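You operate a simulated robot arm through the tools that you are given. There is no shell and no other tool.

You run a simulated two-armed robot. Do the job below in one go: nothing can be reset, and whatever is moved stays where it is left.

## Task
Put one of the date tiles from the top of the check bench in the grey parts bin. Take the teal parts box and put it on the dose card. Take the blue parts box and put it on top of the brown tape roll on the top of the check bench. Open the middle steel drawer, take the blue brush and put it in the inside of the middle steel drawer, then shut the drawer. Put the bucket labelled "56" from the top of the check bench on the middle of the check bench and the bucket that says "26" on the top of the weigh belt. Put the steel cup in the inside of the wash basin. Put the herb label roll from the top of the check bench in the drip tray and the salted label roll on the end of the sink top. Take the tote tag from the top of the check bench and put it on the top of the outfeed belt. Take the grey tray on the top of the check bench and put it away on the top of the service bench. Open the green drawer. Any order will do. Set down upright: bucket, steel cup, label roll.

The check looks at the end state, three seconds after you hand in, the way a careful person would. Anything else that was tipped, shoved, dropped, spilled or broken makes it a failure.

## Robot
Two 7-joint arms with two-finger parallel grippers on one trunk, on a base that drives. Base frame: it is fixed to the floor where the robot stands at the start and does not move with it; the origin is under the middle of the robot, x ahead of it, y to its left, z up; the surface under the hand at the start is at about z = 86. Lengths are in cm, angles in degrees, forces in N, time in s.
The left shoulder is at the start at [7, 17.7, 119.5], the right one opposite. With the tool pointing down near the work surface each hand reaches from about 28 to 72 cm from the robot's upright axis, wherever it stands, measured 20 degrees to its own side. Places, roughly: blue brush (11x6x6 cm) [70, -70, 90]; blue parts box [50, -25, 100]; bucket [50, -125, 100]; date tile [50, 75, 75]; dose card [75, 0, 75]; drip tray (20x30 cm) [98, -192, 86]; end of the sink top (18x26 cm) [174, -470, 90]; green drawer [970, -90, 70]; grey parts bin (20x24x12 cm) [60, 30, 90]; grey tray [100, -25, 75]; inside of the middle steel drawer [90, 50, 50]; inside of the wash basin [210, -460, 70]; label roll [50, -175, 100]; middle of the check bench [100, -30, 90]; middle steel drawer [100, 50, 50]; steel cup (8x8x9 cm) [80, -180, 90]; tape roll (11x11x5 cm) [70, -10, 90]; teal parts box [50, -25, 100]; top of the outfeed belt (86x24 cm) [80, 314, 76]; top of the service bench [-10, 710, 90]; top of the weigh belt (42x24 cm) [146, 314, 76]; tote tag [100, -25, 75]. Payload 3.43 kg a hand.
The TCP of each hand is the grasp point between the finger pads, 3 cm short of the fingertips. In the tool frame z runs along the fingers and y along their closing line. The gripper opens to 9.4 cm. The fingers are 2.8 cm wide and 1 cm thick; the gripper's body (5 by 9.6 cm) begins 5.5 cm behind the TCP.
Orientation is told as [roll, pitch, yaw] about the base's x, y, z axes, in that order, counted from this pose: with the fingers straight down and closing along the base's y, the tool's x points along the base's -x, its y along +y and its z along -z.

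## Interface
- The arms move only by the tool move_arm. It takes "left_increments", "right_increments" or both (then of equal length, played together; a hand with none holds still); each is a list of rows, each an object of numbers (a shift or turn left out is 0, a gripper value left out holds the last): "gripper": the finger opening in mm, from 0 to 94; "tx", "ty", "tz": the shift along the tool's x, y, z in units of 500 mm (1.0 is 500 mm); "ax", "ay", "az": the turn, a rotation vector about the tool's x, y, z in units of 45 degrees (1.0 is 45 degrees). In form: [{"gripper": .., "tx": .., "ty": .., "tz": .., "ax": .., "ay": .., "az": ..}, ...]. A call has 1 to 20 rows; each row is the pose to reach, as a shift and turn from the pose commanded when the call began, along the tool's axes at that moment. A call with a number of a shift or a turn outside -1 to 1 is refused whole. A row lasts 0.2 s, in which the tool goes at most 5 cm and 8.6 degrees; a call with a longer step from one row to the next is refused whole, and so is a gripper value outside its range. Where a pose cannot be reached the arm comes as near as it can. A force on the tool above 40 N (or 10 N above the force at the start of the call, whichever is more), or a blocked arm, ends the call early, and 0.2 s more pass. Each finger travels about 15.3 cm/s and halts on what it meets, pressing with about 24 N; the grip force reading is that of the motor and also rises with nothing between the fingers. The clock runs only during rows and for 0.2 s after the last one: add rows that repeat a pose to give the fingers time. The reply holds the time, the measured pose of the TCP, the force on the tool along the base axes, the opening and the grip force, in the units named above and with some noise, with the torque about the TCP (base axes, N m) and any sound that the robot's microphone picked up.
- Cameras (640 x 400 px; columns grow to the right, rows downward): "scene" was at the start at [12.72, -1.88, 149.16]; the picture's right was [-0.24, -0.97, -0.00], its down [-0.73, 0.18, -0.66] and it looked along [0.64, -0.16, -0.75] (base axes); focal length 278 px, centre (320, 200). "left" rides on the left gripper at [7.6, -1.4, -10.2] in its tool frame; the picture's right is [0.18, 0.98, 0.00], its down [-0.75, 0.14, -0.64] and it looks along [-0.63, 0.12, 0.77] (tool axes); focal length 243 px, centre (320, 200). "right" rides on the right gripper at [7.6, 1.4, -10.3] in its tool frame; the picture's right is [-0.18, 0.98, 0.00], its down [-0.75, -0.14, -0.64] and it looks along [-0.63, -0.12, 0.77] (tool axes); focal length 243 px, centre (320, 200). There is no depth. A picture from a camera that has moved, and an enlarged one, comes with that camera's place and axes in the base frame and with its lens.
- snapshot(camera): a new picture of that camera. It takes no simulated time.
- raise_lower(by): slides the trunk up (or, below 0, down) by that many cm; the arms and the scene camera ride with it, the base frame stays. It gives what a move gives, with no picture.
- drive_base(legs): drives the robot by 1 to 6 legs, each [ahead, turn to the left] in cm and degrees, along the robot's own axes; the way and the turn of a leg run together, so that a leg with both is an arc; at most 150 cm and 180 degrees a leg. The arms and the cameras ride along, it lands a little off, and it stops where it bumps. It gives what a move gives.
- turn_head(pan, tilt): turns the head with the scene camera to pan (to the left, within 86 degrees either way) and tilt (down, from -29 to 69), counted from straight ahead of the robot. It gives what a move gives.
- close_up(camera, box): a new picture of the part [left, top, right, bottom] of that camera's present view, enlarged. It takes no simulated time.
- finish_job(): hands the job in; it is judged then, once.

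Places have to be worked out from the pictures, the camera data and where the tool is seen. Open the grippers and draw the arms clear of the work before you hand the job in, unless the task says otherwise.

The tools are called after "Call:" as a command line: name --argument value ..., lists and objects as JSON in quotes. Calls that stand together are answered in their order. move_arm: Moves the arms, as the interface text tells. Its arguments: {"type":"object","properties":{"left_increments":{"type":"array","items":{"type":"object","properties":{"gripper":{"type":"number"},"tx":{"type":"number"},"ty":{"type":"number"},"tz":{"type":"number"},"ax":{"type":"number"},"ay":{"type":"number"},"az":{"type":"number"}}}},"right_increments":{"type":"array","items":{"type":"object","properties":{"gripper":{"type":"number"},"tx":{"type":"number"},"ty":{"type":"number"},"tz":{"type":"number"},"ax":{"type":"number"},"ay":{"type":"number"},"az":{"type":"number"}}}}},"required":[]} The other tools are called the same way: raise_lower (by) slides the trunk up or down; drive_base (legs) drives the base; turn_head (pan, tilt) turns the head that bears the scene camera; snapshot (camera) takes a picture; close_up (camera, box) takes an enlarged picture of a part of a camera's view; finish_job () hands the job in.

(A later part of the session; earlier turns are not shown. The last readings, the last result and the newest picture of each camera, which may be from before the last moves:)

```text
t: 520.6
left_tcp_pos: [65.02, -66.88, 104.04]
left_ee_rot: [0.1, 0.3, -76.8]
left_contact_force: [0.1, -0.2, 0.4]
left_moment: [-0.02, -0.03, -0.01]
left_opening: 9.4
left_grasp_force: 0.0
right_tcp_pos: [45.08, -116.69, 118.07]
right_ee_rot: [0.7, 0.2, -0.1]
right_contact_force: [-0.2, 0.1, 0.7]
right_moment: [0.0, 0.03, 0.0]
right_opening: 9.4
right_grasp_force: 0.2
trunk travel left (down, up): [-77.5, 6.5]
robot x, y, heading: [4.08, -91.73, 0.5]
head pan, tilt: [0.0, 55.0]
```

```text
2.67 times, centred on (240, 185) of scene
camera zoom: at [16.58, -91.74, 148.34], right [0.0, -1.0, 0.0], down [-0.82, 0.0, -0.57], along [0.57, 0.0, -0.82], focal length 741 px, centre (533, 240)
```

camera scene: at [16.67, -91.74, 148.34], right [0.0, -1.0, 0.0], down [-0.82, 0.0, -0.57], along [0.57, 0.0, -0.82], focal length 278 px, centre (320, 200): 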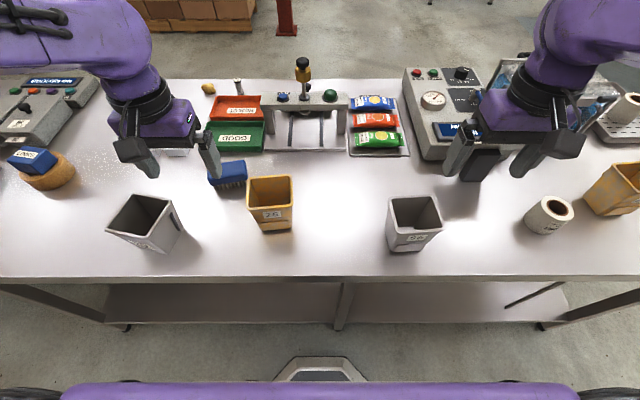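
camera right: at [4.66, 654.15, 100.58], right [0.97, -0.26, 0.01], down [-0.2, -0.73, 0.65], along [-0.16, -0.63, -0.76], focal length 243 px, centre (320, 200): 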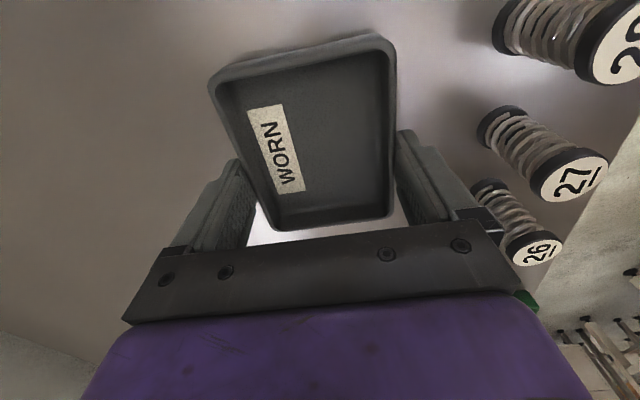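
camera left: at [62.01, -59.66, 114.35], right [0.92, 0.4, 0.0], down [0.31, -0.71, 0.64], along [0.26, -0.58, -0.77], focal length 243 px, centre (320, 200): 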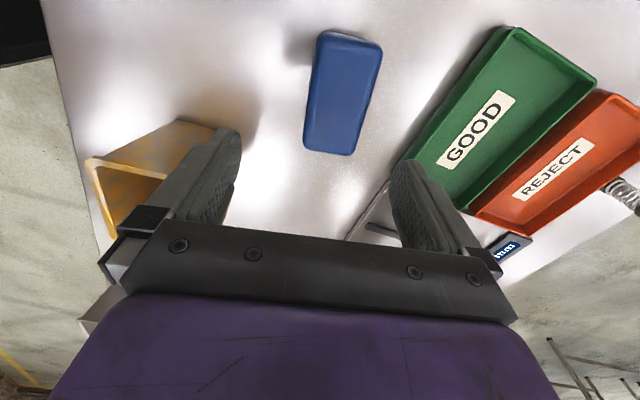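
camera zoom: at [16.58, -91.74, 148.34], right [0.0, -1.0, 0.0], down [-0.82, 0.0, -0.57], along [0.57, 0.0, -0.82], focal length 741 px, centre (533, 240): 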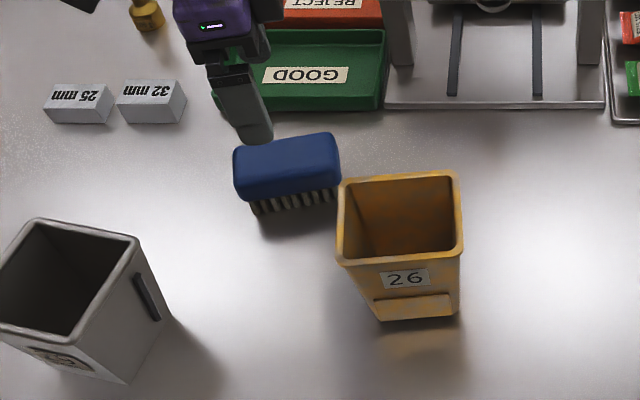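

Brush centre refined to ≈[66.4,-66.3]. I shift 1.4 cm and descend to z≈96 to check.

Call:
move_arm --left_increments '[{"tx": 0.002, "ty": 0.015, "tz": 0.05}, {"tx": 0.003, "ty": 0.0296, "tz": 0.11}, {"tx": 0.003, "ty": 0.0296, "tz": 0.16}, {"tx": 0.003, "ty": 0.0296, "tz": 0.16}]'

Call:
snapshot --camera "left"

Call:
close_up --camera "scene" --box '[120, 110, 360, 260]'

```text
t: 521.6
left_tcp_pos: [66.42, -66.36, 96.07]
left_ee_rot: [0.1, 0.4, -76.6]
left_contact_force: [0.0, 0.2, -0.2]
left_moment: [0.02, 0.0, 0.0]
left_opening: 9.39
left_grasp_force: 0.1
right_tcp_pos: [45.06, -116.78, 117.93]
right_ee_rot: [0.7, 0.1, -0.1]
right_contact_force: [-0.6, 0.5, 0.3]
right_moment: [0.0, -0.01, 0.01]
right_opening: 9.43
right_grasp_force: 0.0
trunk travel left (down, up): [-77.5, 6.5]
robot x, y, heading: [4.21, -91.58, 0.3]
head pan, tilt: [0.0, 55.0]
```

```text
taken
camera left: at [63.38, -59.09, 106.33], right [0.91, 0.4, 0.0], down [0.31, -0.71, 0.64], along [0.26, -0.58, -0.77], focal length 243 px, centre (320, 200)
```

left: 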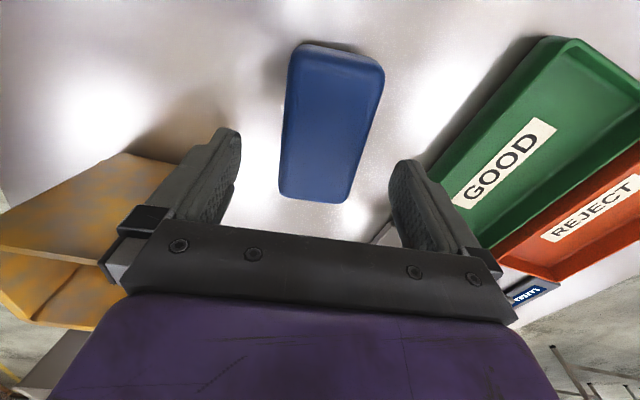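

```text
2.67 times, centred on (240, 185) of scene
camera zoom: at [16.55, -91.74, 148.35], right [0.0, -1.0, 0.0], down [-0.82, 0.0, -0.57], along [0.57, 0.0, -0.82], focal length 741 px, centre (533, 240)
```

zoom: 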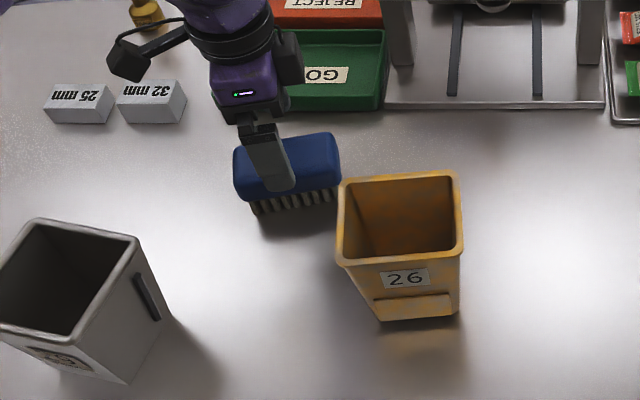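

The brush lies between the fingers and the bucket stays clear. I descend to z≈89.8, close, and lift.

Call:
move_arm --left_increments '[{"ty": 0.006, "tz": 0.04}, {"ty": 0.006, "tz": 0.08}, {"ty": 0.006, "tz": 0.12}, {"ty": 0.006, "tz": 0.126}, {"ty": 0.006, "tz": 0.126, "gripper": 60}, {"ty": 0.006, "tz": 0.126, "gripper": 40}, {"ty": 0.006, "tz": 0.126, "gripper": 40}, {"ty": 0.006, "tz": 0.126, "gripper": 40}]'

Call:
snapshot --camera "left"

```text
t: 523.4
left_tcp_pos: [66.62, -66.21, 89.84]
left_ee_rot: [0.0, 0.5, -76.6]
left_contact_force: [-0.1, 0.2, 0.3]
left_moment: [0.0, -0.02, 0.02]
left_opening: 6.2
left_grasp_force: 24.3
right_tcp_pos: [45.05, -116.66, 117.92]
right_ee_rot: [0.7, 0.2, -0.1]
right_contact_force: [0.8, 0.3, 0.3]
right_moment: [-0.05, 0.0, -0.01]
right_opening: 9.41
right_grasp_force: 0.0
trunk travel left (down, up): [-77.5, 6.5]
robot x, y, heading: [4.34, -92.09, 0.3]
head pan, tilt: [0.0, 55.0]
```

```text
taken
camera left: at [63.71, -59.04, 100.03], right [0.91, 0.4, 0.0], down [0.31, -0.71, 0.64], along [0.26, -0.58, -0.77], focal length 243 px, centre (320, 200)
```

left: 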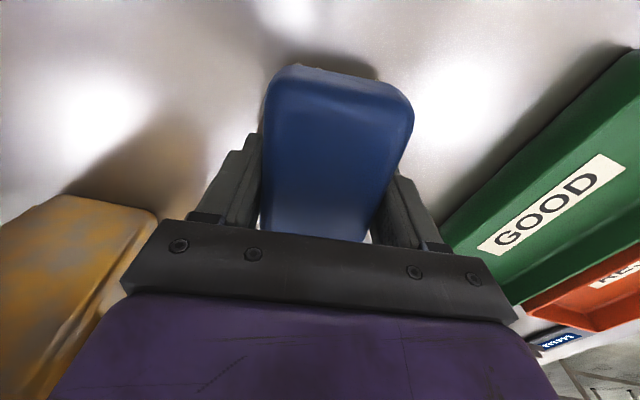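

Brush gripped at 6.2 cm. I lift it straight up 25 cm.

Call:
move_arm --left_increments '[{"tz": -0.04}, {"tz": -0.12}, {"tz": -0.2}, {"tz": -0.28}, {"tz": -0.36}, {"tz": -0.44}, {"tz": -0.5}, {"tz": -0.5}]'

Call:
snapshot --camera "scene"

Call:
snapshot --camera "left"

```text
t: 525.2
left_tcp_pos: [66.77, -66.22, 114.79]
left_ee_rot: [0.0, 0.3, -76.7]
left_contact_force: [0.0, -0.5, -0.8]
left_moment: [-0.02, 0.02, -0.02]
left_opening: 6.19
left_grasp_force: 24.0
right_tcp_pos: [45.08, -116.85, 118.13]
right_ee_rot: [0.7, 0.3, -0.2]
right_contact_force: [-0.1, 0.0, 0.4]
right_moment: [0.0, 0.0, 0.01]
right_opening: 9.41
right_grasp_force: 0.0
trunk travel left (down, up): [-77.5, 6.5]
robot x, y, heading: [4.11, -91.82, 0.2]
head pan, tilt: [0.0, 55.0]
```

```text
taken
camera scene: at [16.63, -91.71, 148.34], right [0.0, -1.0, 0.0], down [-0.82, 0.0, -0.57], along [0.57, 0.0, -0.82], focal length 278 px, centre (320, 200)
```

scene: 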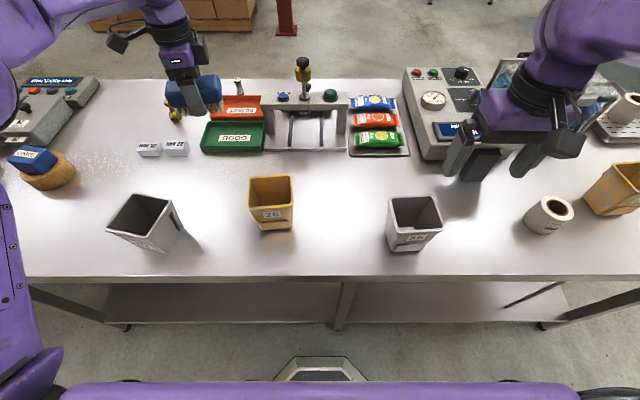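

```text
taken
camera left: at [63.7, -59.11, 125.09], right [0.91, 0.4, 0.0], down [0.31, -0.7, 0.64], along [0.26, -0.58, -0.77], focal length 243 px, centre (320, 200)
```

left: 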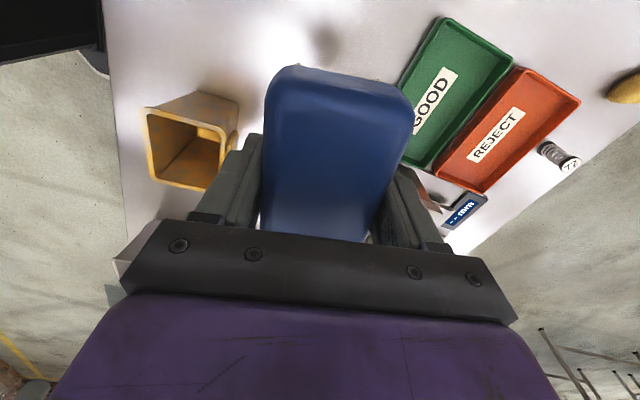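

Brush is up and the rest is undisturbed. For bucket 56 (rim ≈9.3 cm, at z≈99, right wall y≈-116.3) I'll pinch its right wall: I set the right hand above that wall with a 45 mm opening.

Call:
move_arm --right_increments '[{"gripper": 45, "tx": -0.013, "ty": 0.003, "tz": 0.08}, {"tx": -0.026, "ty": 0.007, "tz": 0.16}, {"tx": -0.038, "ty": 0.01, "tz": 0.23}, {"tx": -0.038, "ty": 0.01, "tz": 0.23}]'

Call:
snapshot --camera "right"

Call:
close_up --camera "scene" --box '[330, 130, 510, 280]'

```text
t: 526.2
left_tcp_pos: [66.66, -66.38, 114.86]
left_ee_rot: [0.1, 0.4, -76.8]
left_contact_force: [-0.8, -0.1, -1.5]
left_moment: [0.02, 0.02, 0.01]
left_opening: 6.19
left_grasp_force: 24.5
right_tcp_pos: [46.71, -116.32, 106.49]
right_ee_rot: [0.7, 0.2, 0.0]
right_contact_force: [-0.6, -0.2, -0.2]
right_moment: [0.01, -0.02, 0.03]
right_opening: 4.49
right_grasp_force: 0.1
trunk travel left (down, up): [-77.5, 6.5]
robot x, y, heading: [4.38, -91.87, 0.2]
head pan, tilt: [0.0, 55.0]
```

```text
taken
camera right: at [39.26, -115.03, 116.82], right [0.19, 0.98, 0.01], down [0.76, -0.15, 0.64], along [0.63, -0.11, -0.77], focal length 243 px, centre (320, 200)
```

right: 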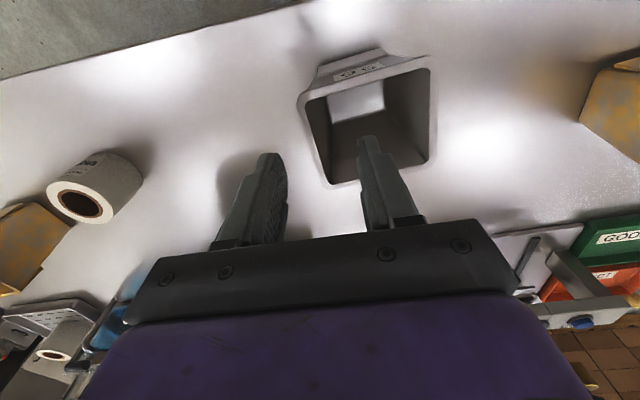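

```text
2.67 times, centred on (420, 205) of scene
camera zoom: at [16.53, -91.78, 148.35], right [0.0, -1.0, 0.0], down [-0.82, 0.0, -0.57], along [0.57, 0.0, -0.82], focal length 741 px, centre (53, 187)
```

zoom: 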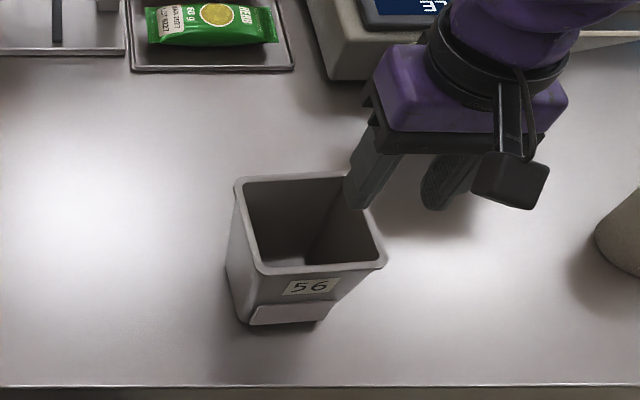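

The wall passes midway between the fingers in both views. I descend to z≈98, close on the wall, and lift a little.

Call:
move_arm --right_increments '[{"tz": 0.04}, {"tz": 0.08}, {"tz": 0.12}, {"tz": 0.16}, {"tz": 0.17}, {"tz": 0.17}]'

Call:
snapshot --camera "right"

Call:
close_up --camera "scene" --box '[330, 130, 510, 280]'

```text
t: 527.6
left_tcp_pos: [66.7, -66.21, 114.75]
left_ee_rot: [0.0, 0.4, -76.8]
left_contact_force: [0.6, 0.9, -2.3]
left_moment: [-0.02, 0.0, 0.0]
left_opening: 6.22
left_grasp_force: 23.9
right_tcp_pos: [46.84, -116.14, 97.91]
right_ee_rot: [0.6, 0.2, -0.1]
right_contact_force: [0.8, -0.2, 0.5]
right_moment: [-0.01, -0.01, -0.02]
right_opening: 4.48
right_grasp_force: 0.2
trunk travel left (down, up): [-77.5, 6.5]
robot x, y, heading: [4.16, -91.97, 0.1]
head pan, tilt: [0.0, 55.0]
```

```text
taken
camera right: at [39.24, -114.78, 108.34], right [0.19, 0.98, 0.01], down [0.76, -0.15, 0.64], along [0.63, -0.11, -0.77], focal length 243 px, centre (320, 200)
```

right: 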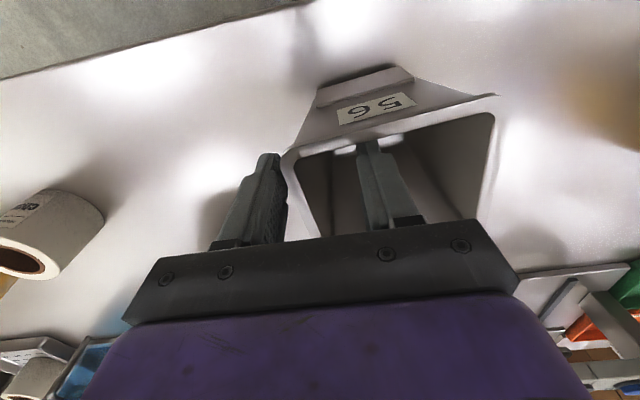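

```text
2.67 times, centred on (420, 205) of scene
camera zoom: at [16.58, -91.73, 148.34], right [0.0, -1.0, 0.0], down [-0.82, 0.0, -0.57], along [0.57, 0.0, -0.82], focal length 741 px, centre (53, 187)
```

zoom: 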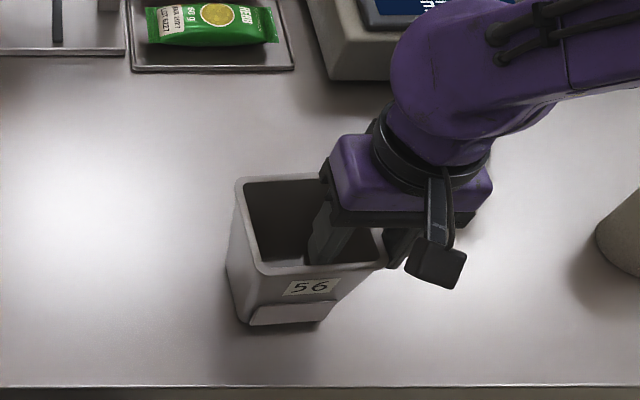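

The wall is nearer the outer finger; to avoid pushing the bucket over I centre the hand on it (−0.9 cm in y) before closing slowly.

Call:
move_arm --right_increments '[{"ty": -0.009}, {"ty": -0.018}, {"ty": -0.018}]'

Call:
snapshot --camera "right"

```text
t: 528.4
left_tcp_pos: [66.65, -66.44, 114.67]
left_ee_rot: [0.0, 0.3, -76.7]
left_contact_force: [-0.3, 0.3, -0.8]
left_moment: [0.01, -0.01, -0.01]
left_opening: 6.21
left_grasp_force: 23.8
right_tcp_pos: [46.98, -116.9, 98.07]
right_ee_rot: [0.6, 0.2, 0.0]
right_contact_force: [-0.4, -0.2, 0.6]
right_moment: [-0.02, 0.01, -0.01]
right_opening: 4.52
right_grasp_force: 0.1
trunk travel left (down, up): [-77.5, 6.5]
robot x, y, heading: [3.93, -92.18, 0.3]
head pan, tilt: [0.0, 55.0]
```

```text
taken
camera right: at [39.29, -115.65, 108.36], right [0.19, 0.98, 0.01], down [0.76, -0.15, 0.64], along [0.63, -0.11, -0.77], focal length 243 px, centre (320, 200)
```

right: 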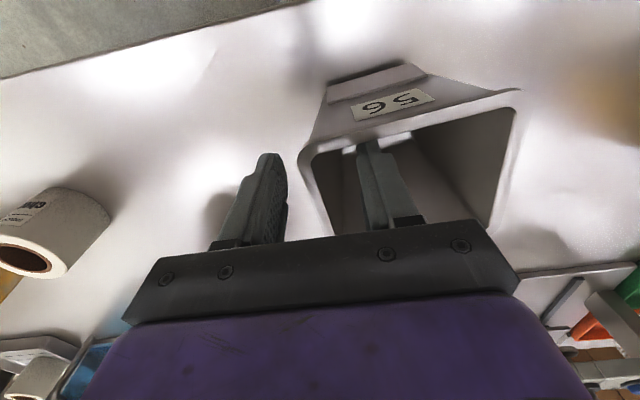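

The wall now lies midway. I close gradually.

Call:
move_arm --right_increments '[{"gripper": 38}, {"gripper": 30}, {"gripper": 22}, {"gripper": 14}, {"gripper": 7}, {"gripper": 2}, {"gripper": 0}, {"gripper": 0}]'

Call:
snapshot --camera "right"

Call:
close_up --camera "scene" --box '[330, 130, 510, 280]'

```text
t: 530.2
left_tcp_pos: [66.78, -66.32, 114.78]
left_ee_rot: [0.1, 0.3, -76.7]
left_contact_force: [-0.2, 0.2, -0.2]
left_moment: [0.0, 0.02, 0.0]
left_opening: 6.2
left_grasp_force: 23.8
right_tcp_pos: [46.87, -116.99, 98.08]
right_ee_rot: [0.8, 0.1, -0.2]
right_contact_force: [0.4, -0.9, 3.0]
right_moment: [0.03, -0.33, -0.15]
right_opening: 0.83
right_grasp_force: 23.7
trunk travel left (down, up): [-77.5, 6.5]
robot x, y, heading: [4.07, -91.53, 0.2]
head pan, tilt: [0.0, 55.0]
```

```text
taken
camera right: at [39.28, -115.66, 108.36], right [0.19, 0.98, 0.01], down [0.76, -0.15, 0.64], along [0.63, -0.11, -0.77], focal length 243 px, centre (320, 200)
```

right: 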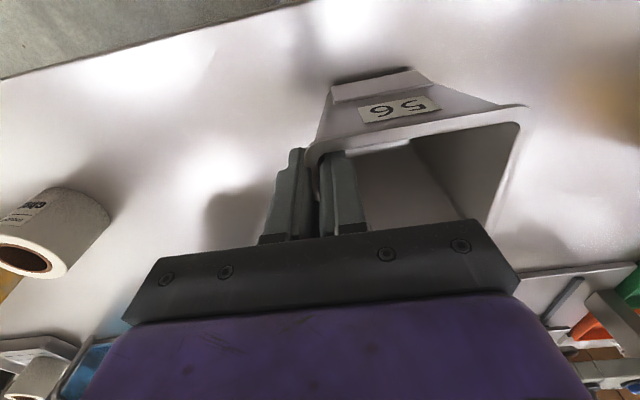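

```text
2.67 times, centred on (420, 205) of scene
camera zoom: at [16.59, -91.73, 148.34], right [0.0, -1.0, 0.0], down [-0.82, 0.0, -0.57], along [0.57, 0.0, -0.82], focal length 741 px, centre (53, 187)
```

zoom: 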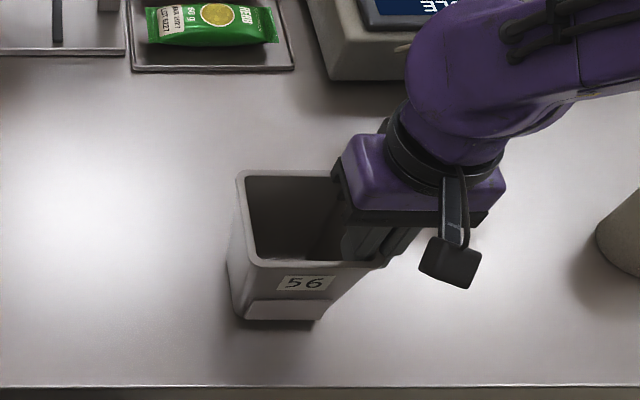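

The wall is gripped at 0.8 cm. I lift slowly and check how the bucket hangs.

Call:
move_arm --right_increments '[{"tz": -0.02}, {"tz": -0.05}, {"tz": -0.1}, {"tz": -0.16}, {"tz": -0.16}, {"tz": -0.16}]'

Call:
snapshot --camera "right"

Call:
snapshot --camera "scene"

```text
t: 531.6
left_tcp_pos: [66.75, -66.32, 114.74]
left_ee_rot: [0.0, 0.5, -76.7]
left_contact_force: [-0.8, -0.3, -0.5]
left_moment: [-0.01, 0.03, 0.01]
left_opening: 6.22
left_grasp_force: 24.4
right_tcp_pos: [46.91, -116.98, 105.95]
right_ee_rot: [0.7, 0.3, -0.1]
right_contact_force: [0.4, -0.5, -3.6]
right_moment: [-0.14, 0.12, 0.04]
right_opening: 0.83
right_grasp_force: 24.3
trunk travel left (down, up): [-77.5, 6.5]
robot x, y, heading: [4.19, -91.82, 0.2]
head pan, tilt: [0.0, 55.0]
```

```text
taken
camera right: at [39.42, -115.76, 116.31], right [0.19, 0.98, 0.01], down [0.76, -0.15, 0.64], along [0.63, -0.11, -0.77], focal length 243 px, centre (320, 200)
```

right: 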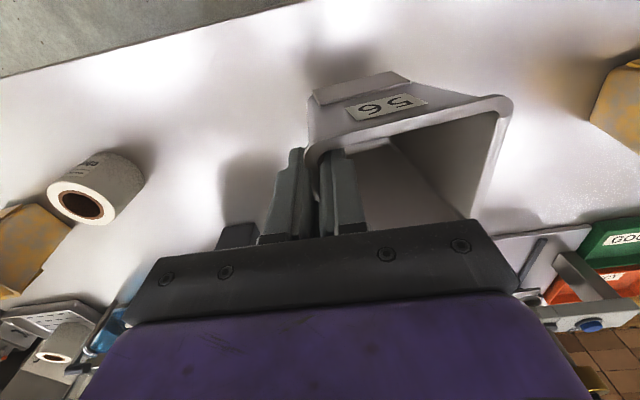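

```text
taken
camera scene: at [16.67, -91.76, 148.33], right [0.0, -1.0, 0.0], down [-0.82, 0.0, -0.57], along [0.57, 0.0, -0.82], focal length 278 px, centre (320, 200)
```

scene: 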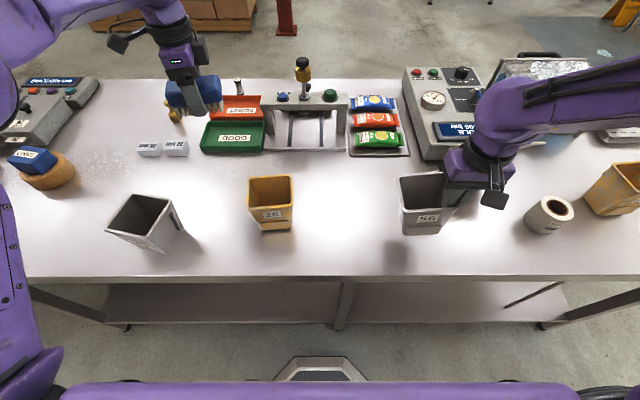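

The bucket hangs with only a slight lean (3.6 N). I raise it, draw both hands in, and will drive around the bench's right end to the back.

Call:
move_arm --left_increments '[{"tx": 0.01, "ty": -0.05}, {"tx": 0.025, "ty": -0.11}, {"tx": 0.04, "ty": -0.17}, {"tx": 0.055, "ty": -0.23}, {"tx": 0.07, "ty": -0.3}, {"tx": 0.082, "ty": -0.35}, {"tx": 0.082, "ty": -0.35}]' --right_increments '[{"tz": -0.04}, {"tz": -0.08}, {"tz": -0.13}, {"tz": -0.18}, {"tz": -0.22}, {"tz": -0.25}, {"tz": -0.25}]'

Call:
snapshot --camera "scene"

```text
t: 533.2
left_tcp_pos: [48.86, -66.22, 114.62]
left_ee_rot: [0.1, 0.3, -76.8]
left_contact_force: [0.0, -0.5, -0.5]
left_moment: [-0.01, -0.01, 0.03]
left_opening: 6.18
left_grasp_force: 24.4
right_tcp_pos: [47.13, -116.97, 118.39]
right_ee_rot: [0.7, 0.3, -0.1]
right_contact_force: [0.0, 0.1, -4.4]
right_moment: [-0.2, 0.12, -0.01]
right_opening: 0.83
right_grasp_force: 24.1
trunk travel left (down, up): [-77.5, 6.5]
robot x, y, heading: [4.06, -91.46, 0.1]
head pan, tilt: [0.0, 55.0]
```

```text
taken
camera scene: at [16.74, -91.55, 148.33], right [0.01, -1.0, 0.0], down [-0.82, 0.0, -0.57], along [0.57, 0.0, -0.82], focal length 278 px, centre (320, 200)
```

scene: 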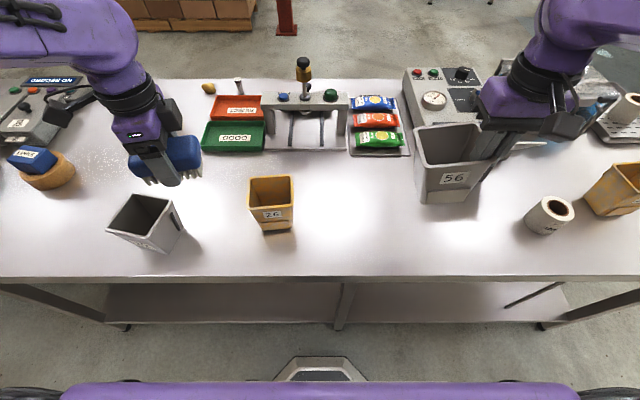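

Call:
drive_base --legs '[[-40, 0], [0, -90], [150, 0], [28, 0], [0, 90], [150, 0]]'

```text
t: 559.1
left_tcp_pos: [159.79, -245.08, 114.71]
left_ee_rot: [0.1, 0.4, -76.7]
left_contact_force: [-0.6, -0.2, -1.4]
left_moment: [0.0, 0.02, 0.02]
left_opening: 6.19
left_grasp_force: 24.3
right_tcp_pos: [158.03, -296.0, 118.51]
right_ee_rot: [0.7, 0.2, -0.1]
right_contact_force: [-0.6, 1.1, -3.8]
right_moment: [-0.17, 0.11, 0.0]
right_opening: 0.84
right_grasp_force: 24.2
trunk travel left (down, up): [-77.5, 6.5]
robot x, y, heading: [115.19, -270.56, 0.1]
head pan, tilt: [0.0, 55.0]
```

Call:
drive_base --legs '[[65, 0], [0, 90], [150, 0], [92, 0], [0, 90]]'

Call:
turn_head --pan 0 --tilt 40

Call:
snapshot --camera "scene"

```text
t: 581.9
left_tcp_pos: [140.27, -51.93, 114.78]
left_ee_rot: [0.0, 0.4, 102.7]
left_contact_force: [0.5, -0.5, -1.4]
left_moment: [-0.01, 0.03, 0.01]
left_opening: 6.2
left_grasp_force: 23.8
right_tcp_pos: [142.54, -1.2, 118.44]
right_ee_rot: [0.7, 0.3, 179.3]
right_contact_force: [-0.2, -0.5, -3.8]
right_moment: [0.15, -0.15, -0.03]
right_opening: 0.85
right_grasp_force: 24.3
trunk travel left (down, up): [-77.5, 6.5]
robot x, y, heading: [185.14, -26.96, 179.7]
head pan, tilt: [0.0, 55.0]
```

```text
t: 582.6
left_tcp_pos: [140.26, -52.04, 114.74]
left_ee_rot: [0.0, 0.3, 102.6]
left_contact_force: [0.7, -0.7, -1.2]
left_moment: [0.01, 0.02, 0.03]
left_opening: 6.2
left_grasp_force: 23.9
right_tcp_pos: [142.6, -1.22, 118.5]
right_ee_rot: [0.7, 0.4, 179.2]
right_contact_force: [0.3, -0.3, -4.9]
right_moment: [0.15, -0.11, 0.0]
right_opening: 0.84
right_grasp_force: 24.3
trunk travel left (down, up): [-77.5, 6.5]
robot x, y, heading: [185.0, -27.06, 179.7]
head pan, tilt: [0.0, 40.0]
```

```text
taken
camera scene: at [171.61, -26.95, 150.4], right [0.0, 1.0, 0.0], down [0.64, 0.0, -0.77], along [-0.77, 0.0, -0.64], focal length 278 px, centre (320, 200)
```

scene: 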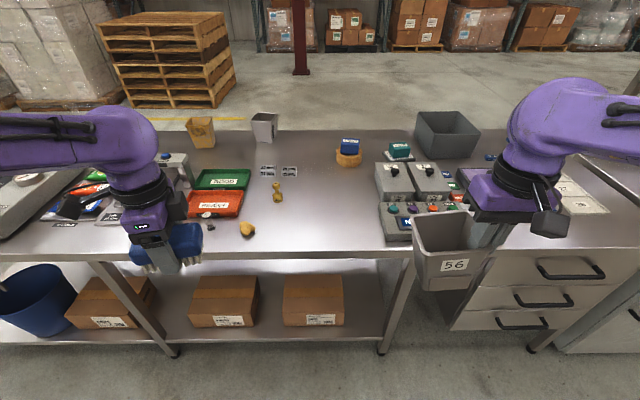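

The middle area around [100,-30] is free. I drive forward 35 cm to reach it.

Call:
drive_base --legs '[[35, 0]]'

Call:
turn_head --pan 0 --tilt 55

Call:
snapshot --camera "scene"

```text
t: 584.9
left_tcp_pos: [105.02, -51.68, 114.71]
left_ee_rot: [0.1, 0.5, 102.7]
left_contact_force: [-0.3, -0.1, -0.8]
left_moment: [-0.01, 0.05, 0.0]
left_opening: 6.2
left_grasp_force: 24.0
right_tcp_pos: [107.48, -0.91, 118.52]
right_ee_rot: [0.8, 0.2, 179.1]
right_contact_force: [0.4, 0.5, -4.0]
right_moment: [0.17, -0.15, -0.01]
right_opening: 0.81
right_grasp_force: 23.9
trunk travel left (down, up): [-77.5, 6.5]
robot x, y, heading: [149.58, -26.94, 179.5]
head pan, tilt: [0.0, 40.0]
```

```text
t: 585.7
left_tcp_pos: [105.03, -51.6, 114.74]
left_ee_rot: [0.0, 0.4, 102.7]
left_contact_force: [-0.4, 0.0, -0.4]
left_moment: [-0.01, -0.01, 0.02]
left_opening: 6.21
left_grasp_force: 24.4
right_tcp_pos: [107.35, -0.86, 118.38]
right_ee_rot: [0.8, 0.3, 179.2]
right_contact_force: [0.4, -0.2, -3.7]
right_moment: [0.18, -0.12, -0.04]
right_opening: 0.84
right_grasp_force: 23.9
trunk travel left (down, up): [-77.5, 6.5]
robot x, y, heading: [149.86, -26.87, 179.7]
head pan, tilt: [0.0, 55.0]
```

```text
taken
camera scene: at [137.6, -26.7, 148.33], right [0.01, 1.0, 0.0], down [0.82, -0.01, -0.57], along [-0.57, 0.0, -0.82], focal length 278 px, centre (320, 200)
```

scene: 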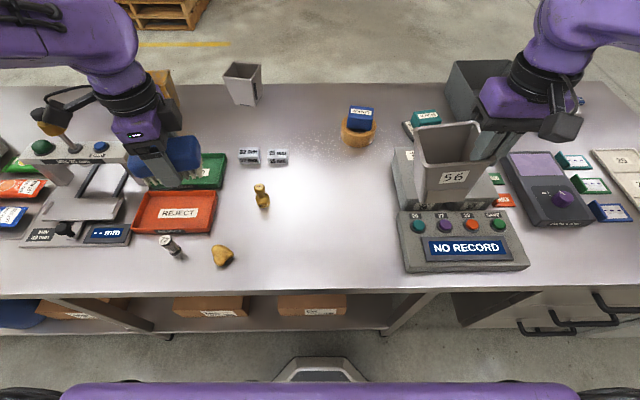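

I set bucket 56's centre for [100,-30] (hand at [100,-25.3], since the bucket hangs 4.7 cm to its left) and move there at height.

Call:
move_arm --right_increments '[{"tx": -0.02, "ty": 0.06}, {"tx": -0.045, "ty": 0.14}, {"tx": -0.07, "ty": 0.22}, {"tx": -0.095, "ty": 0.3}, {"tx": -0.12, "ty": 0.38}, {"tx": -0.14, "ty": 0.46}, {"tx": -0.14, "ty": 0.49, "tz": 0.04}, {"tx": -0.14, "ty": 0.49, "tz": 0.1}, {"tx": -0.14, "ty": 0.49, "tz": 0.16}, {"tx": -0.14, "ty": 0.49, "tz": 0.16}]'

Call:
snapshot --camera "scene"

Call:
snapshot --camera "right"

```text
t: 587.9
left_tcp_pos: [105.06, -51.68, 114.71]
left_ee_rot: [-0.1, 0.4, 102.5]
left_contact_force: [1.0, -0.9, -0.8]
left_moment: [0.0, 0.04, 0.02]
left_opening: 6.2
left_grasp_force: 23.8
right_tcp_pos: [100.1, -25.43, 110.63]
right_ee_rot: [0.7, 0.2, 179.3]
right_contact_force: [0.9, 0.2, -4.0]
right_moment: [0.17, -0.11, 0.03]
right_opening: 0.83
right_grasp_force: 23.9
trunk travel left (down, up): [-77.5, 6.5]
robot x, y, heading: [149.92, -26.56, 179.8]
head pan, tilt: [0.0, 55.0]
```

```text
taken
camera scene: at [137.72, -26.75, 148.34], right [0.01, 1.0, 0.0], down [0.82, -0.01, -0.57], along [-0.57, 0.0, -0.82], focal length 278 px, centre (320, 200)
```

scene: 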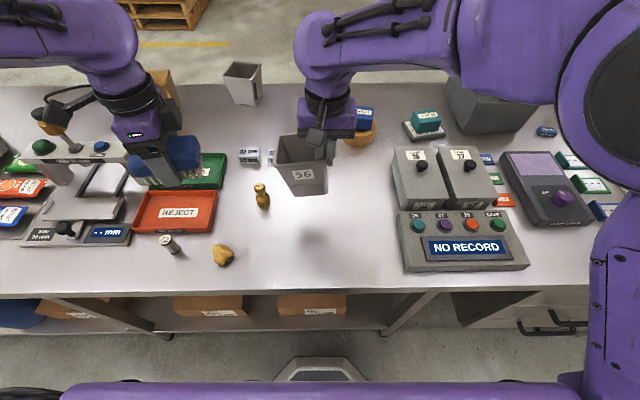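

```text
taken
camera right: at [107.74, -26.98, 120.97], right [-0.2, -0.98, 0.01], down [-0.75, 0.16, 0.64], along [-0.63, 0.12, -0.77], focal length 243 px, centre (320, 200)
```

right: 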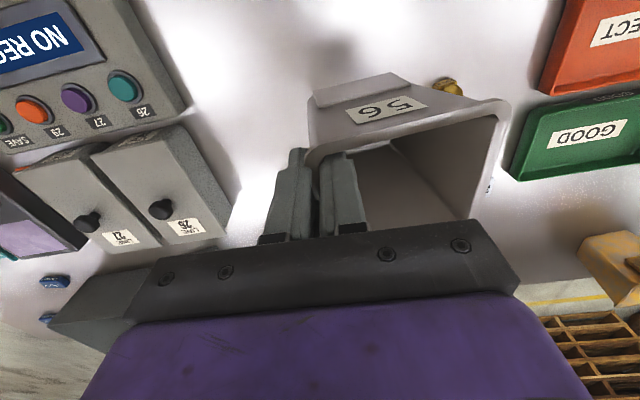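

Well clear of the stamp and blocks. I lower to about 1 cm above contact and then feel.

Call:
move_arm --right_increments '[{"tz": 0.05}, {"tz": 0.11}, {"tz": 0.17}, {"tz": 0.21}, {"tz": 0.21}]'

Call:
move_arm --right_increments '[{"tz": 0.006}, {"tz": 0.012}, {"tz": 0.018}, {"tz": 0.024}, {"tz": 0.024}]'

Call:
close_up --camera "scene" --box '[220, 120, 420, 270]'

```text
t: 589.1
left_tcp_pos: [104.91, -51.76, 114.73]
left_ee_rot: [0.0, 0.3, 102.5]
left_contact_force: [0.0, 0.5, -1.8]
left_moment: [0.0, -0.02, 0.0]
left_opening: 6.21
left_grasp_force: 24.0
right_tcp_pos: [100.07, -25.41, 100.22]
right_ee_rot: [1.0, 0.2, 179.0]
right_contact_force: [-0.6, -0.4, -4.1]
right_moment: [0.19, -0.12, 0.04]
right_opening: 0.81
right_grasp_force: 23.8
trunk travel left (down, up): [-77.5, 6.5]
robot x, y, heading: [149.83, -26.67, 179.5]
head pan, tilt: [0.0, 55.0]
```

```text
t: 590.3
left_tcp_pos: [105.03, -51.62, 114.74]
left_ee_rot: [0.0, 0.4, 102.5]
left_contact_force: [-0.1, 0.3, -0.2]
left_moment: [0.0, -0.02, -0.03]
left_opening: 6.21
left_grasp_force: 24.4
right_tcp_pos: [99.97, -25.33, 99.26]
right_ee_rot: [1.2, 0.2, 178.7]
right_contact_force: [-0.6, 1.8, 2.0]
right_moment: [-0.04, 0.3, -0.16]
right_opening: 0.84
right_grasp_force: 24.2
trunk travel left (down, up): [-77.5, 6.5]
robot x, y, heading: [149.96, -27.06, 179.6]
head pan, tilt: [0.0, 55.0]
```

```text
2.67 times, centred on (320, 195) of scene
camera zoom: at [137.75, -26.71, 148.35], right [0.01, 1.0, 0.0], down [0.82, -0.01, -0.57], along [-0.57, 0.0, -0.82], focal length 741 px, centre (320, 213)
```

zoom: 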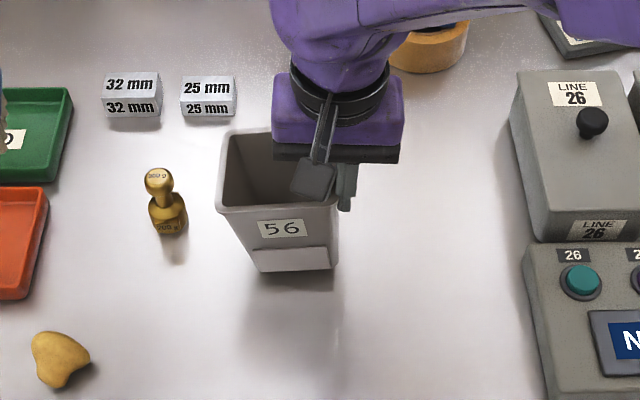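

Contact has begun (force changed by about 6 N). I lower another 0.5 cm to seat the base, then open slowly.

Call:
move_arm --right_increments '[{"tz": 0.005}, {"tz": 0.01}, {"tz": 0.01}, {"tz": 0.01}]'

```text
t: 591.3
left_tcp_pos: [105.06, -51.65, 114.72]
left_ee_rot: [0.1, 0.4, 102.5]
left_contact_force: [-0.2, -0.6, -1.1]
left_moment: [-0.04, -0.01, 0.01]
left_opening: 6.22
left_grasp_force: 24.1
right_tcp_pos: [99.95, -25.24, 98.68]
right_ee_rot: [1.1, 0.3, 178.7]
right_contact_force: [0.1, 1.6, 0.5]
right_moment: [-0.05, 0.21, -0.08]
right_opening: 0.81
right_grasp_force: 23.7
trunk travel left (down, up): [-77.5, 6.5]
robot x, y, heading: [150.26, -26.7, 179.8]
head pan, tilt: [0.0, 55.0]
```

Call:
move_arm --right_increments '[{"tz": 0.005}, {"tz": 0.01}, {"tz": 0.01, "gripper": 8}, {"tz": 0.01, "gripper": 14}, {"tz": 0.01, "gripper": 22}, {"tz": 0.01, "gripper": 32}, {"tz": 0.01, "gripper": 40}, {"tz": 0.01, "gripper": 40}]'

Call:
snapshot --camera "right"

Call:
close_up --camera "scene" --box '[220, 120, 420, 270]'

```text
t: 593.1
left_tcp_pos: [104.92, -51.69, 114.73]
left_ee_rot: [0.2, 0.4, 102.6]
left_contact_force: [0.4, 0.2, -1.5]
left_moment: [0.0, -0.01, 0.0]
left_opening: 6.18
left_grasp_force: 24.9
right_tcp_pos: [100.06, -25.3, 98.16]
right_ee_rot: [1.2, 0.4, 178.5]
right_contact_force: [0.4, 0.3, -0.1]
right_moment: [0.03, 0.0, 0.01]
right_opening: 4.01
right_grasp_force: 0.0
trunk travel left (down, up): [-77.5, 6.5]
robot x, y, heading: [150.16, -26.66, 179.5]
head pan, tilt: [0.0, 55.0]
```

```text
taken
camera right: at [107.51, -26.72, 108.5], right [-0.21, -0.98, 0.02], down [-0.75, 0.17, 0.63], along [-0.62, 0.12, -0.77], focal length 243 px, centre (320, 200)
```

right: 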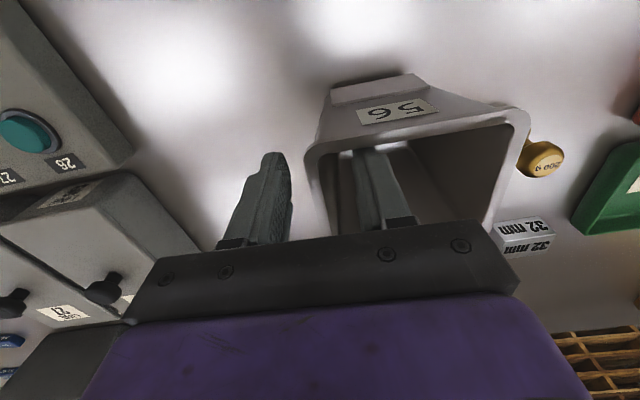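

```text
2.67 times, centred on (320, 195) of scene
camera zoom: at [137.74, -26.74, 148.34], right [0.01, 1.0, 0.0], down [0.82, -0.01, -0.57], along [-0.57, 0.0, -0.82], focal length 741 px, centre (320, 213)
```

zoom: 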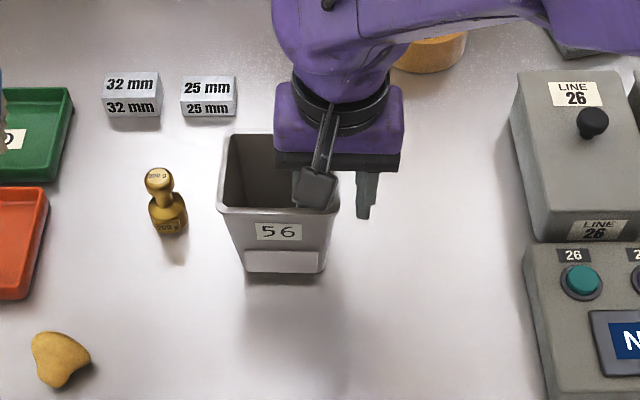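

Bucket 56 stands upright and free between the open fingers. I lift the hand straight up out of it.

Call:
move_arm --right_increments '[{"tz": -0.04}, {"tz": -0.1}, {"tz": -0.18}, {"tz": -0.26}, {"tz": -0.34}, {"tz": -0.4}, {"tz": -0.4}]'

Call:
close_up --camera "scene" --box '[200, 80, 440, 280]'

```text
t: 594.7
left_tcp_pos: [105.06, -51.74, 114.67]
left_ee_rot: [0.1, 0.3, 102.6]
left_contact_force: [-0.1, -0.3, -1.7]
left_moment: [-0.04, 0.0, 0.0]
left_opening: 6.19
left_grasp_force: 24.2
right_tcp_pos: [100.03, -25.24, 118.07]
right_ee_rot: [0.7, 0.2, 179.2]
right_contact_force: [-0.1, 0.5, 0.3]
right_moment: [0.01, -0.01, 0.03]
right_opening: 4.01
right_grasp_force: 0.0
trunk travel left (down, up): [-77.5, 6.5]
robot x, y, heading: [150.07, -26.77, 179.8]
head pan, tilt: [0.0, 55.0]
```

```text
2.00 times, centred on (320, 180) of scene
camera zoom: at [137.7, -26.74, 148.34], right [0.01, 1.0, 0.0], down [0.82, -0.01, -0.57], along [-0.57, 0.0, -0.82], focal length 556 px, centre (320, 240)
```

zoom: 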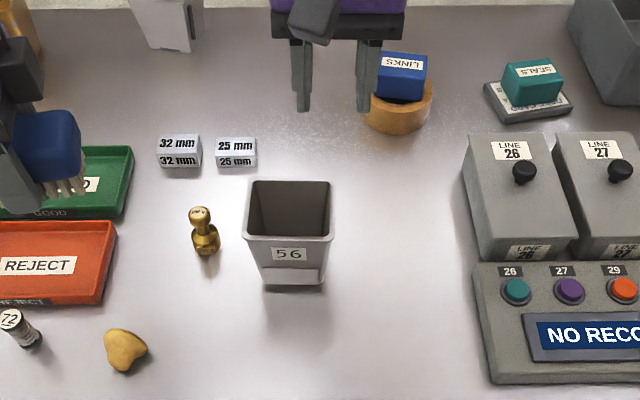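

Bucket 56 stands at ≈[98,-30.5], everything around it in place. I draw the right hand to its side, back off and go to the drawer side at y≈51.

Call:
move_arm --right_increments '[{"tx": 0.03, "ty": -0.07}, {"tx": 0.06, "ty": -0.15}, {"tx": 0.09, "ty": -0.24}, {"tx": 0.12, "ty": -0.33}, {"tx": 0.14, "ty": -0.42}, {"tx": 0.153, "ty": -0.482}, {"tx": 0.153, "ty": -0.482, "gripper": 94}]'

Call:
drive_base --legs '[[-38, 0], [0, -90], [77, 0], [0, 90]]'

Call:
turn_head --pan 0 --tilt 40

Call:
snapshot --camera "scene"

```text
t: 596.3
left_tcp_pos: [105.07, -51.79, 114.64]
left_ee_rot: [0.0, 0.2, 102.6]
left_contact_force: [0.0, -0.9, -2.1]
left_moment: [0.02, -0.03, -0.01]
left_opening: 6.21
left_grasp_force: 23.9
right_tcp_pos: [108.1, -1.26, 117.86]
right_ee_rot: [0.6, 0.2, 179.2]
right_contact_force: [-0.2, -0.4, 0.0]
right_moment: [0.02, -0.02, 0.02]
right_opening: 9.42
right_grasp_force: 0.0
trunk travel left (down, up): [-77.5, 6.5]
robot x, y, heading: [150.04, -26.77, 179.7]
head pan, tilt: [0.0, 55.0]
```

```text
t: 610.1
left_tcp_pos: [143.34, 24.13, 114.73]
left_ee_rot: [0.1, 0.4, 103.7]
left_contact_force: [-0.6, -0.3, -1.4]
left_moment: [-0.01, 0.04, -0.01]
left_opening: 6.19
left_grasp_force: 24.2
right_tcp_pos: [145.38, 74.58, 117.85]
right_ee_rot: [0.7, 0.2, -179.8]
right_contact_force: [0.2, 0.0, 0.1]
right_moment: [0.03, 0.03, -0.02]
right_opening: 9.39
right_grasp_force: 0.0
trunk travel left (down, up): [-77.5, 6.5]
robot x, y, heading: [187.63, 50.06, -179.5]
head pan, tilt: [0.0, 55.0]
```

```text
t: 610.9
left_tcp_pos: [143.24, 24.21, 114.78]
left_ee_rot: [0.1, 0.5, 103.7]
left_contact_force: [0.0, -0.5, -0.8]
left_moment: [-0.01, 0.0, -0.03]
left_opening: 6.21
left_grasp_force: 24.5
right_tcp_pos: [145.36, 74.67, 117.87]
right_ee_rot: [0.8, 0.2, -179.7]
right_contact_force: [1.1, 0.1, -0.7]
right_moment: [0.0, -0.01, 0.01]
right_opening: 9.4
right_grasp_force: 0.0
trunk travel left (down, up): [-77.5, 6.5]
robot x, y, heading: [187.52, 49.89, -179.4]
head pan, tilt: [0.0, 40.0]
```

```text
taken
camera scene: at [174.25, 49.69, 150.4], right [-0.01, 1.0, 0.0], down [0.64, 0.01, -0.77], along [-0.77, -0.01, -0.64], focal length 278 px, centre (320, 200)
```

scene: 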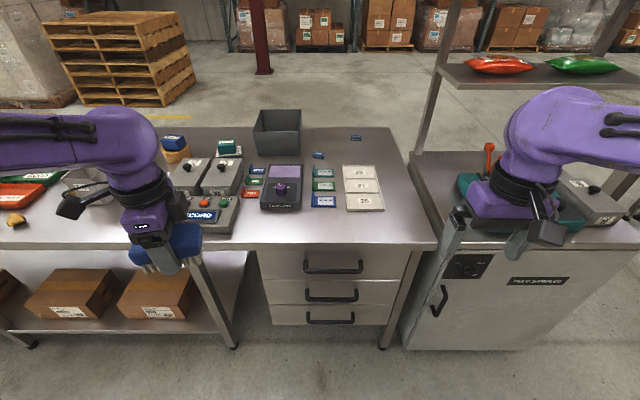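

The drawers are directly ahead. I enlarge the handles to measure them.

Call:
close_up --camera "scene" --box '[240, 230, 420, 350]'

```text
3.33 times, centred on (330, 290) of scene
camera zoom: at [174.25, 49.69, 150.4], right [-0.01, 1.0, 0.0], down [0.64, 0.01, -0.77], along [-0.77, -0.01, -0.64], focal length 927 px, centre (287, -100)
```

zoom: 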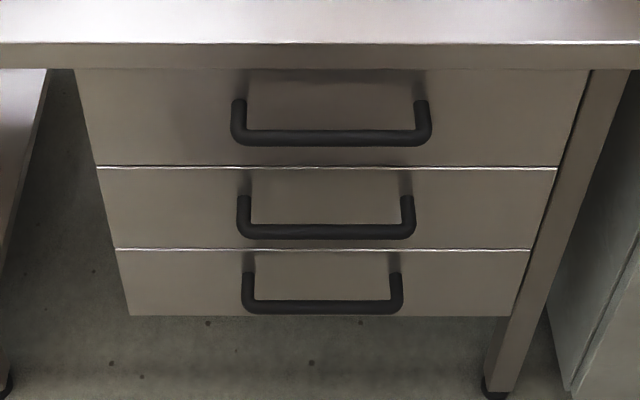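

Middle handle bar: ≈[120.6,53.5,58.8], sticking out 4 cm, 19 cm wide. I lower the trunk 45 cm so my arms work at that height.

Call:
raise_lower --by -45

Call:
snapshot --camera "scene"

```text
refused: -45 is not a number from -40 to 40
```

```text
taken
camera scene: at [174.25, 49.69, 150.4], right [-0.01, 1.0, 0.0], down [0.64, 0.01, -0.77], along [-0.77, -0.01, -0.64], focal length 278 px, centre (320, 200)
```

scene: 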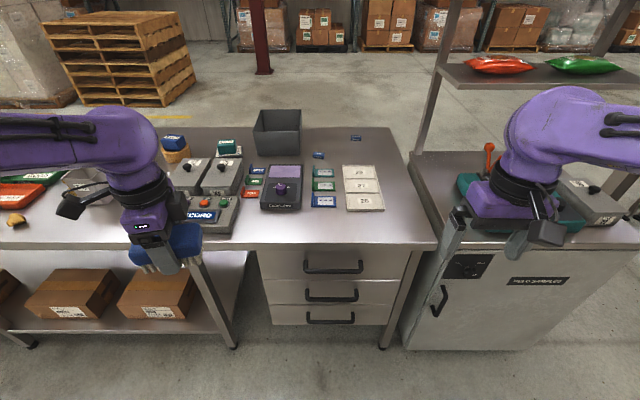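

The trunk moves at most 40 cm per call; I lower it by 40.

Call:
raise_lower --by -40

Call:
snapshot --camera "scene"

```text
t: 614.7
left_tcp_pos: [143.39, 24.13, 74.7]
left_ee_rot: [0.1, 0.4, 103.7]
left_contact_force: [0.7, -0.3, -1.5]
left_moment: [-0.03, -0.02, 0.05]
left_opening: 6.21
left_grasp_force: 23.9
right_tcp_pos: [145.5, 74.64, 77.88]
right_ee_rot: [0.7, 0.1, -179.7]
right_contact_force: [-0.6, 0.4, -0.4]
right_moment: [-0.01, -0.02, -0.01]
right_opening: 9.4
right_grasp_force: 0.0
trunk travel left (down, up): [-37.5, 46.5]
robot x, y, heading: [187.67, 49.93, -179.3]
head pan, tilt: [0.0, 40.0]
```

```text
taken
camera scene: at [174.26, 49.71, 110.41], right [-0.01, 1.0, 0.0], down [0.64, 0.01, -0.77], along [-0.77, -0.01, -0.64], focal length 278 px, centre (320, 200)
```

scene: 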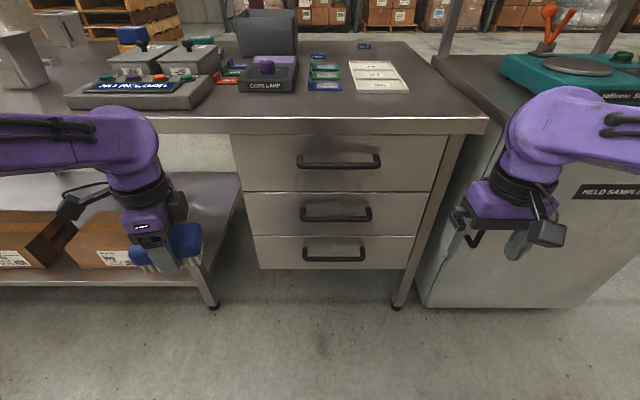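

Refined handle position: ≈[121.3,53.5,60.0]. I now bring the right hand forward and begin turning it (first about the vertical) toward a horizontal, vertically closing grasp.

Call:
move_arm --right_increments '[{"tx": -0.04, "ty": 0.03, "az": -0.16}, {"tx": -0.08, "ty": 0.06, "az": -0.33}, {"tx": -0.12, "ty": 0.1, "az": -0.5}, {"tx": -0.16, "ty": 0.14, "az": -0.67}, {"tx": -0.2, "ty": 0.17, "az": -0.84}, {"tx": -0.24, "ty": 0.2, "az": -1.0}, {"tx": -0.24, "ty": 0.2, "az": -1.0}]'

Call:
move_arm --right_increments '[{"az": -0.16}, {"az": -0.33}, {"az": -0.5}, {"az": -0.67}, {"az": -0.84}, {"az": -1.0}, {"az": -1.0}]'

Call:
move_arm --right_increments '[{"ax": 0.16}, {"ax": 0.33}, {"ax": 0.5}, {"ax": 0.67}, {"ax": 0.84}, {"ax": 1.0}, {"ax": 1.0}]'

Call:
snapshot --camera "scene"

```text
t: 616.3
left_tcp_pos: [143.19, 24.31, 74.64]
left_ee_rot: [0.0, 0.4, 103.5]
left_contact_force: [0.1, 0.2, -0.7]
left_moment: [-0.02, -0.02, -0.02]
left_opening: 6.21
left_grasp_force: 24.7
right_tcp_pos: [133.5, 64.54, 77.8]
right_ee_rot: [0.7, -0.4, -134.6]
right_contact_force: [0.9, 0.5, 0.3]
right_moment: [-0.01, -0.01, 0.02]
right_opening: 9.39
right_grasp_force: 0.0
trunk travel left (down, up): [-37.5, 46.5]
robot x, y, heading: [188.06, 50.06, -179.4]
head pan, tilt: [0.0, 40.0]
```

```text
t: 617.9
left_tcp_pos: [143.28, 24.17, 74.76]
left_ee_rot: [0.1, 0.3, 103.7]
left_contact_force: [0.8, -0.1, -1.5]
left_moment: [0.01, 0.01, 0.02]
left_opening: 6.19
left_grasp_force: 24.5
right_tcp_pos: [133.43, 64.67, 77.98]
right_ee_rot: [0.2, -0.7, -89.7]
right_contact_force: [0.4, 0.3, -1.1]
right_moment: [-0.03, -0.04, 0.0]
right_opening: 9.4
right_grasp_force: 0.1
trunk travel left (down, up): [-37.5, 46.5]
robot x, y, heading: [187.34, 49.97, -179.5]
head pan, tilt: [0.0, 40.0]
```

```text
t: 619.5
left_tcp_pos: [143.26, 24.18, 74.67]
left_ee_rot: [0.1, 0.4, 103.6]
left_contact_force: [-1.1, -0.3, -2.0]
left_moment: [0.02, -0.01, 0.04]
left_opening: 6.2
left_grasp_force: 24.3
right_tcp_pos: [133.5, 64.55, 77.89]
right_ee_rot: [-44.8, -0.8, -89.7]
right_contact_force: [0.5, 1.3, 0.2]
right_moment: [-0.01, 0.0, -0.03]
right_opening: 9.4
right_grasp_force: 0.1
trunk travel left (down, up): [-37.5, 46.5]
robot x, y, heading: [188.01, 50.03, -179.3]
head pan, tilt: [0.0, 40.0]
```

```text
taken
camera scene: at [174.24, 49.69, 110.41], right [-0.01, 1.0, 0.0], down [0.64, 0.01, -0.77], along [-0.77, -0.01, -0.64], focal length 278 px, centre (320, 200)
```

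scene: 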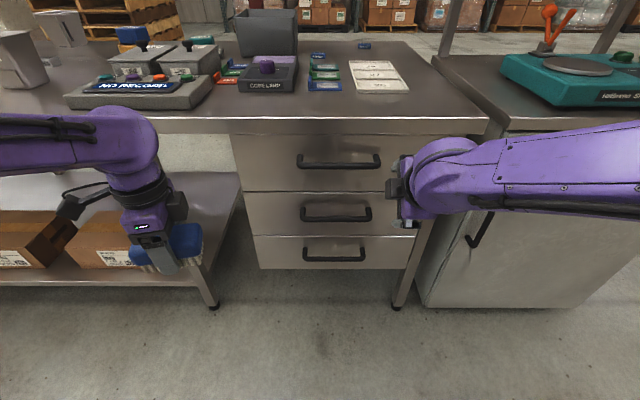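

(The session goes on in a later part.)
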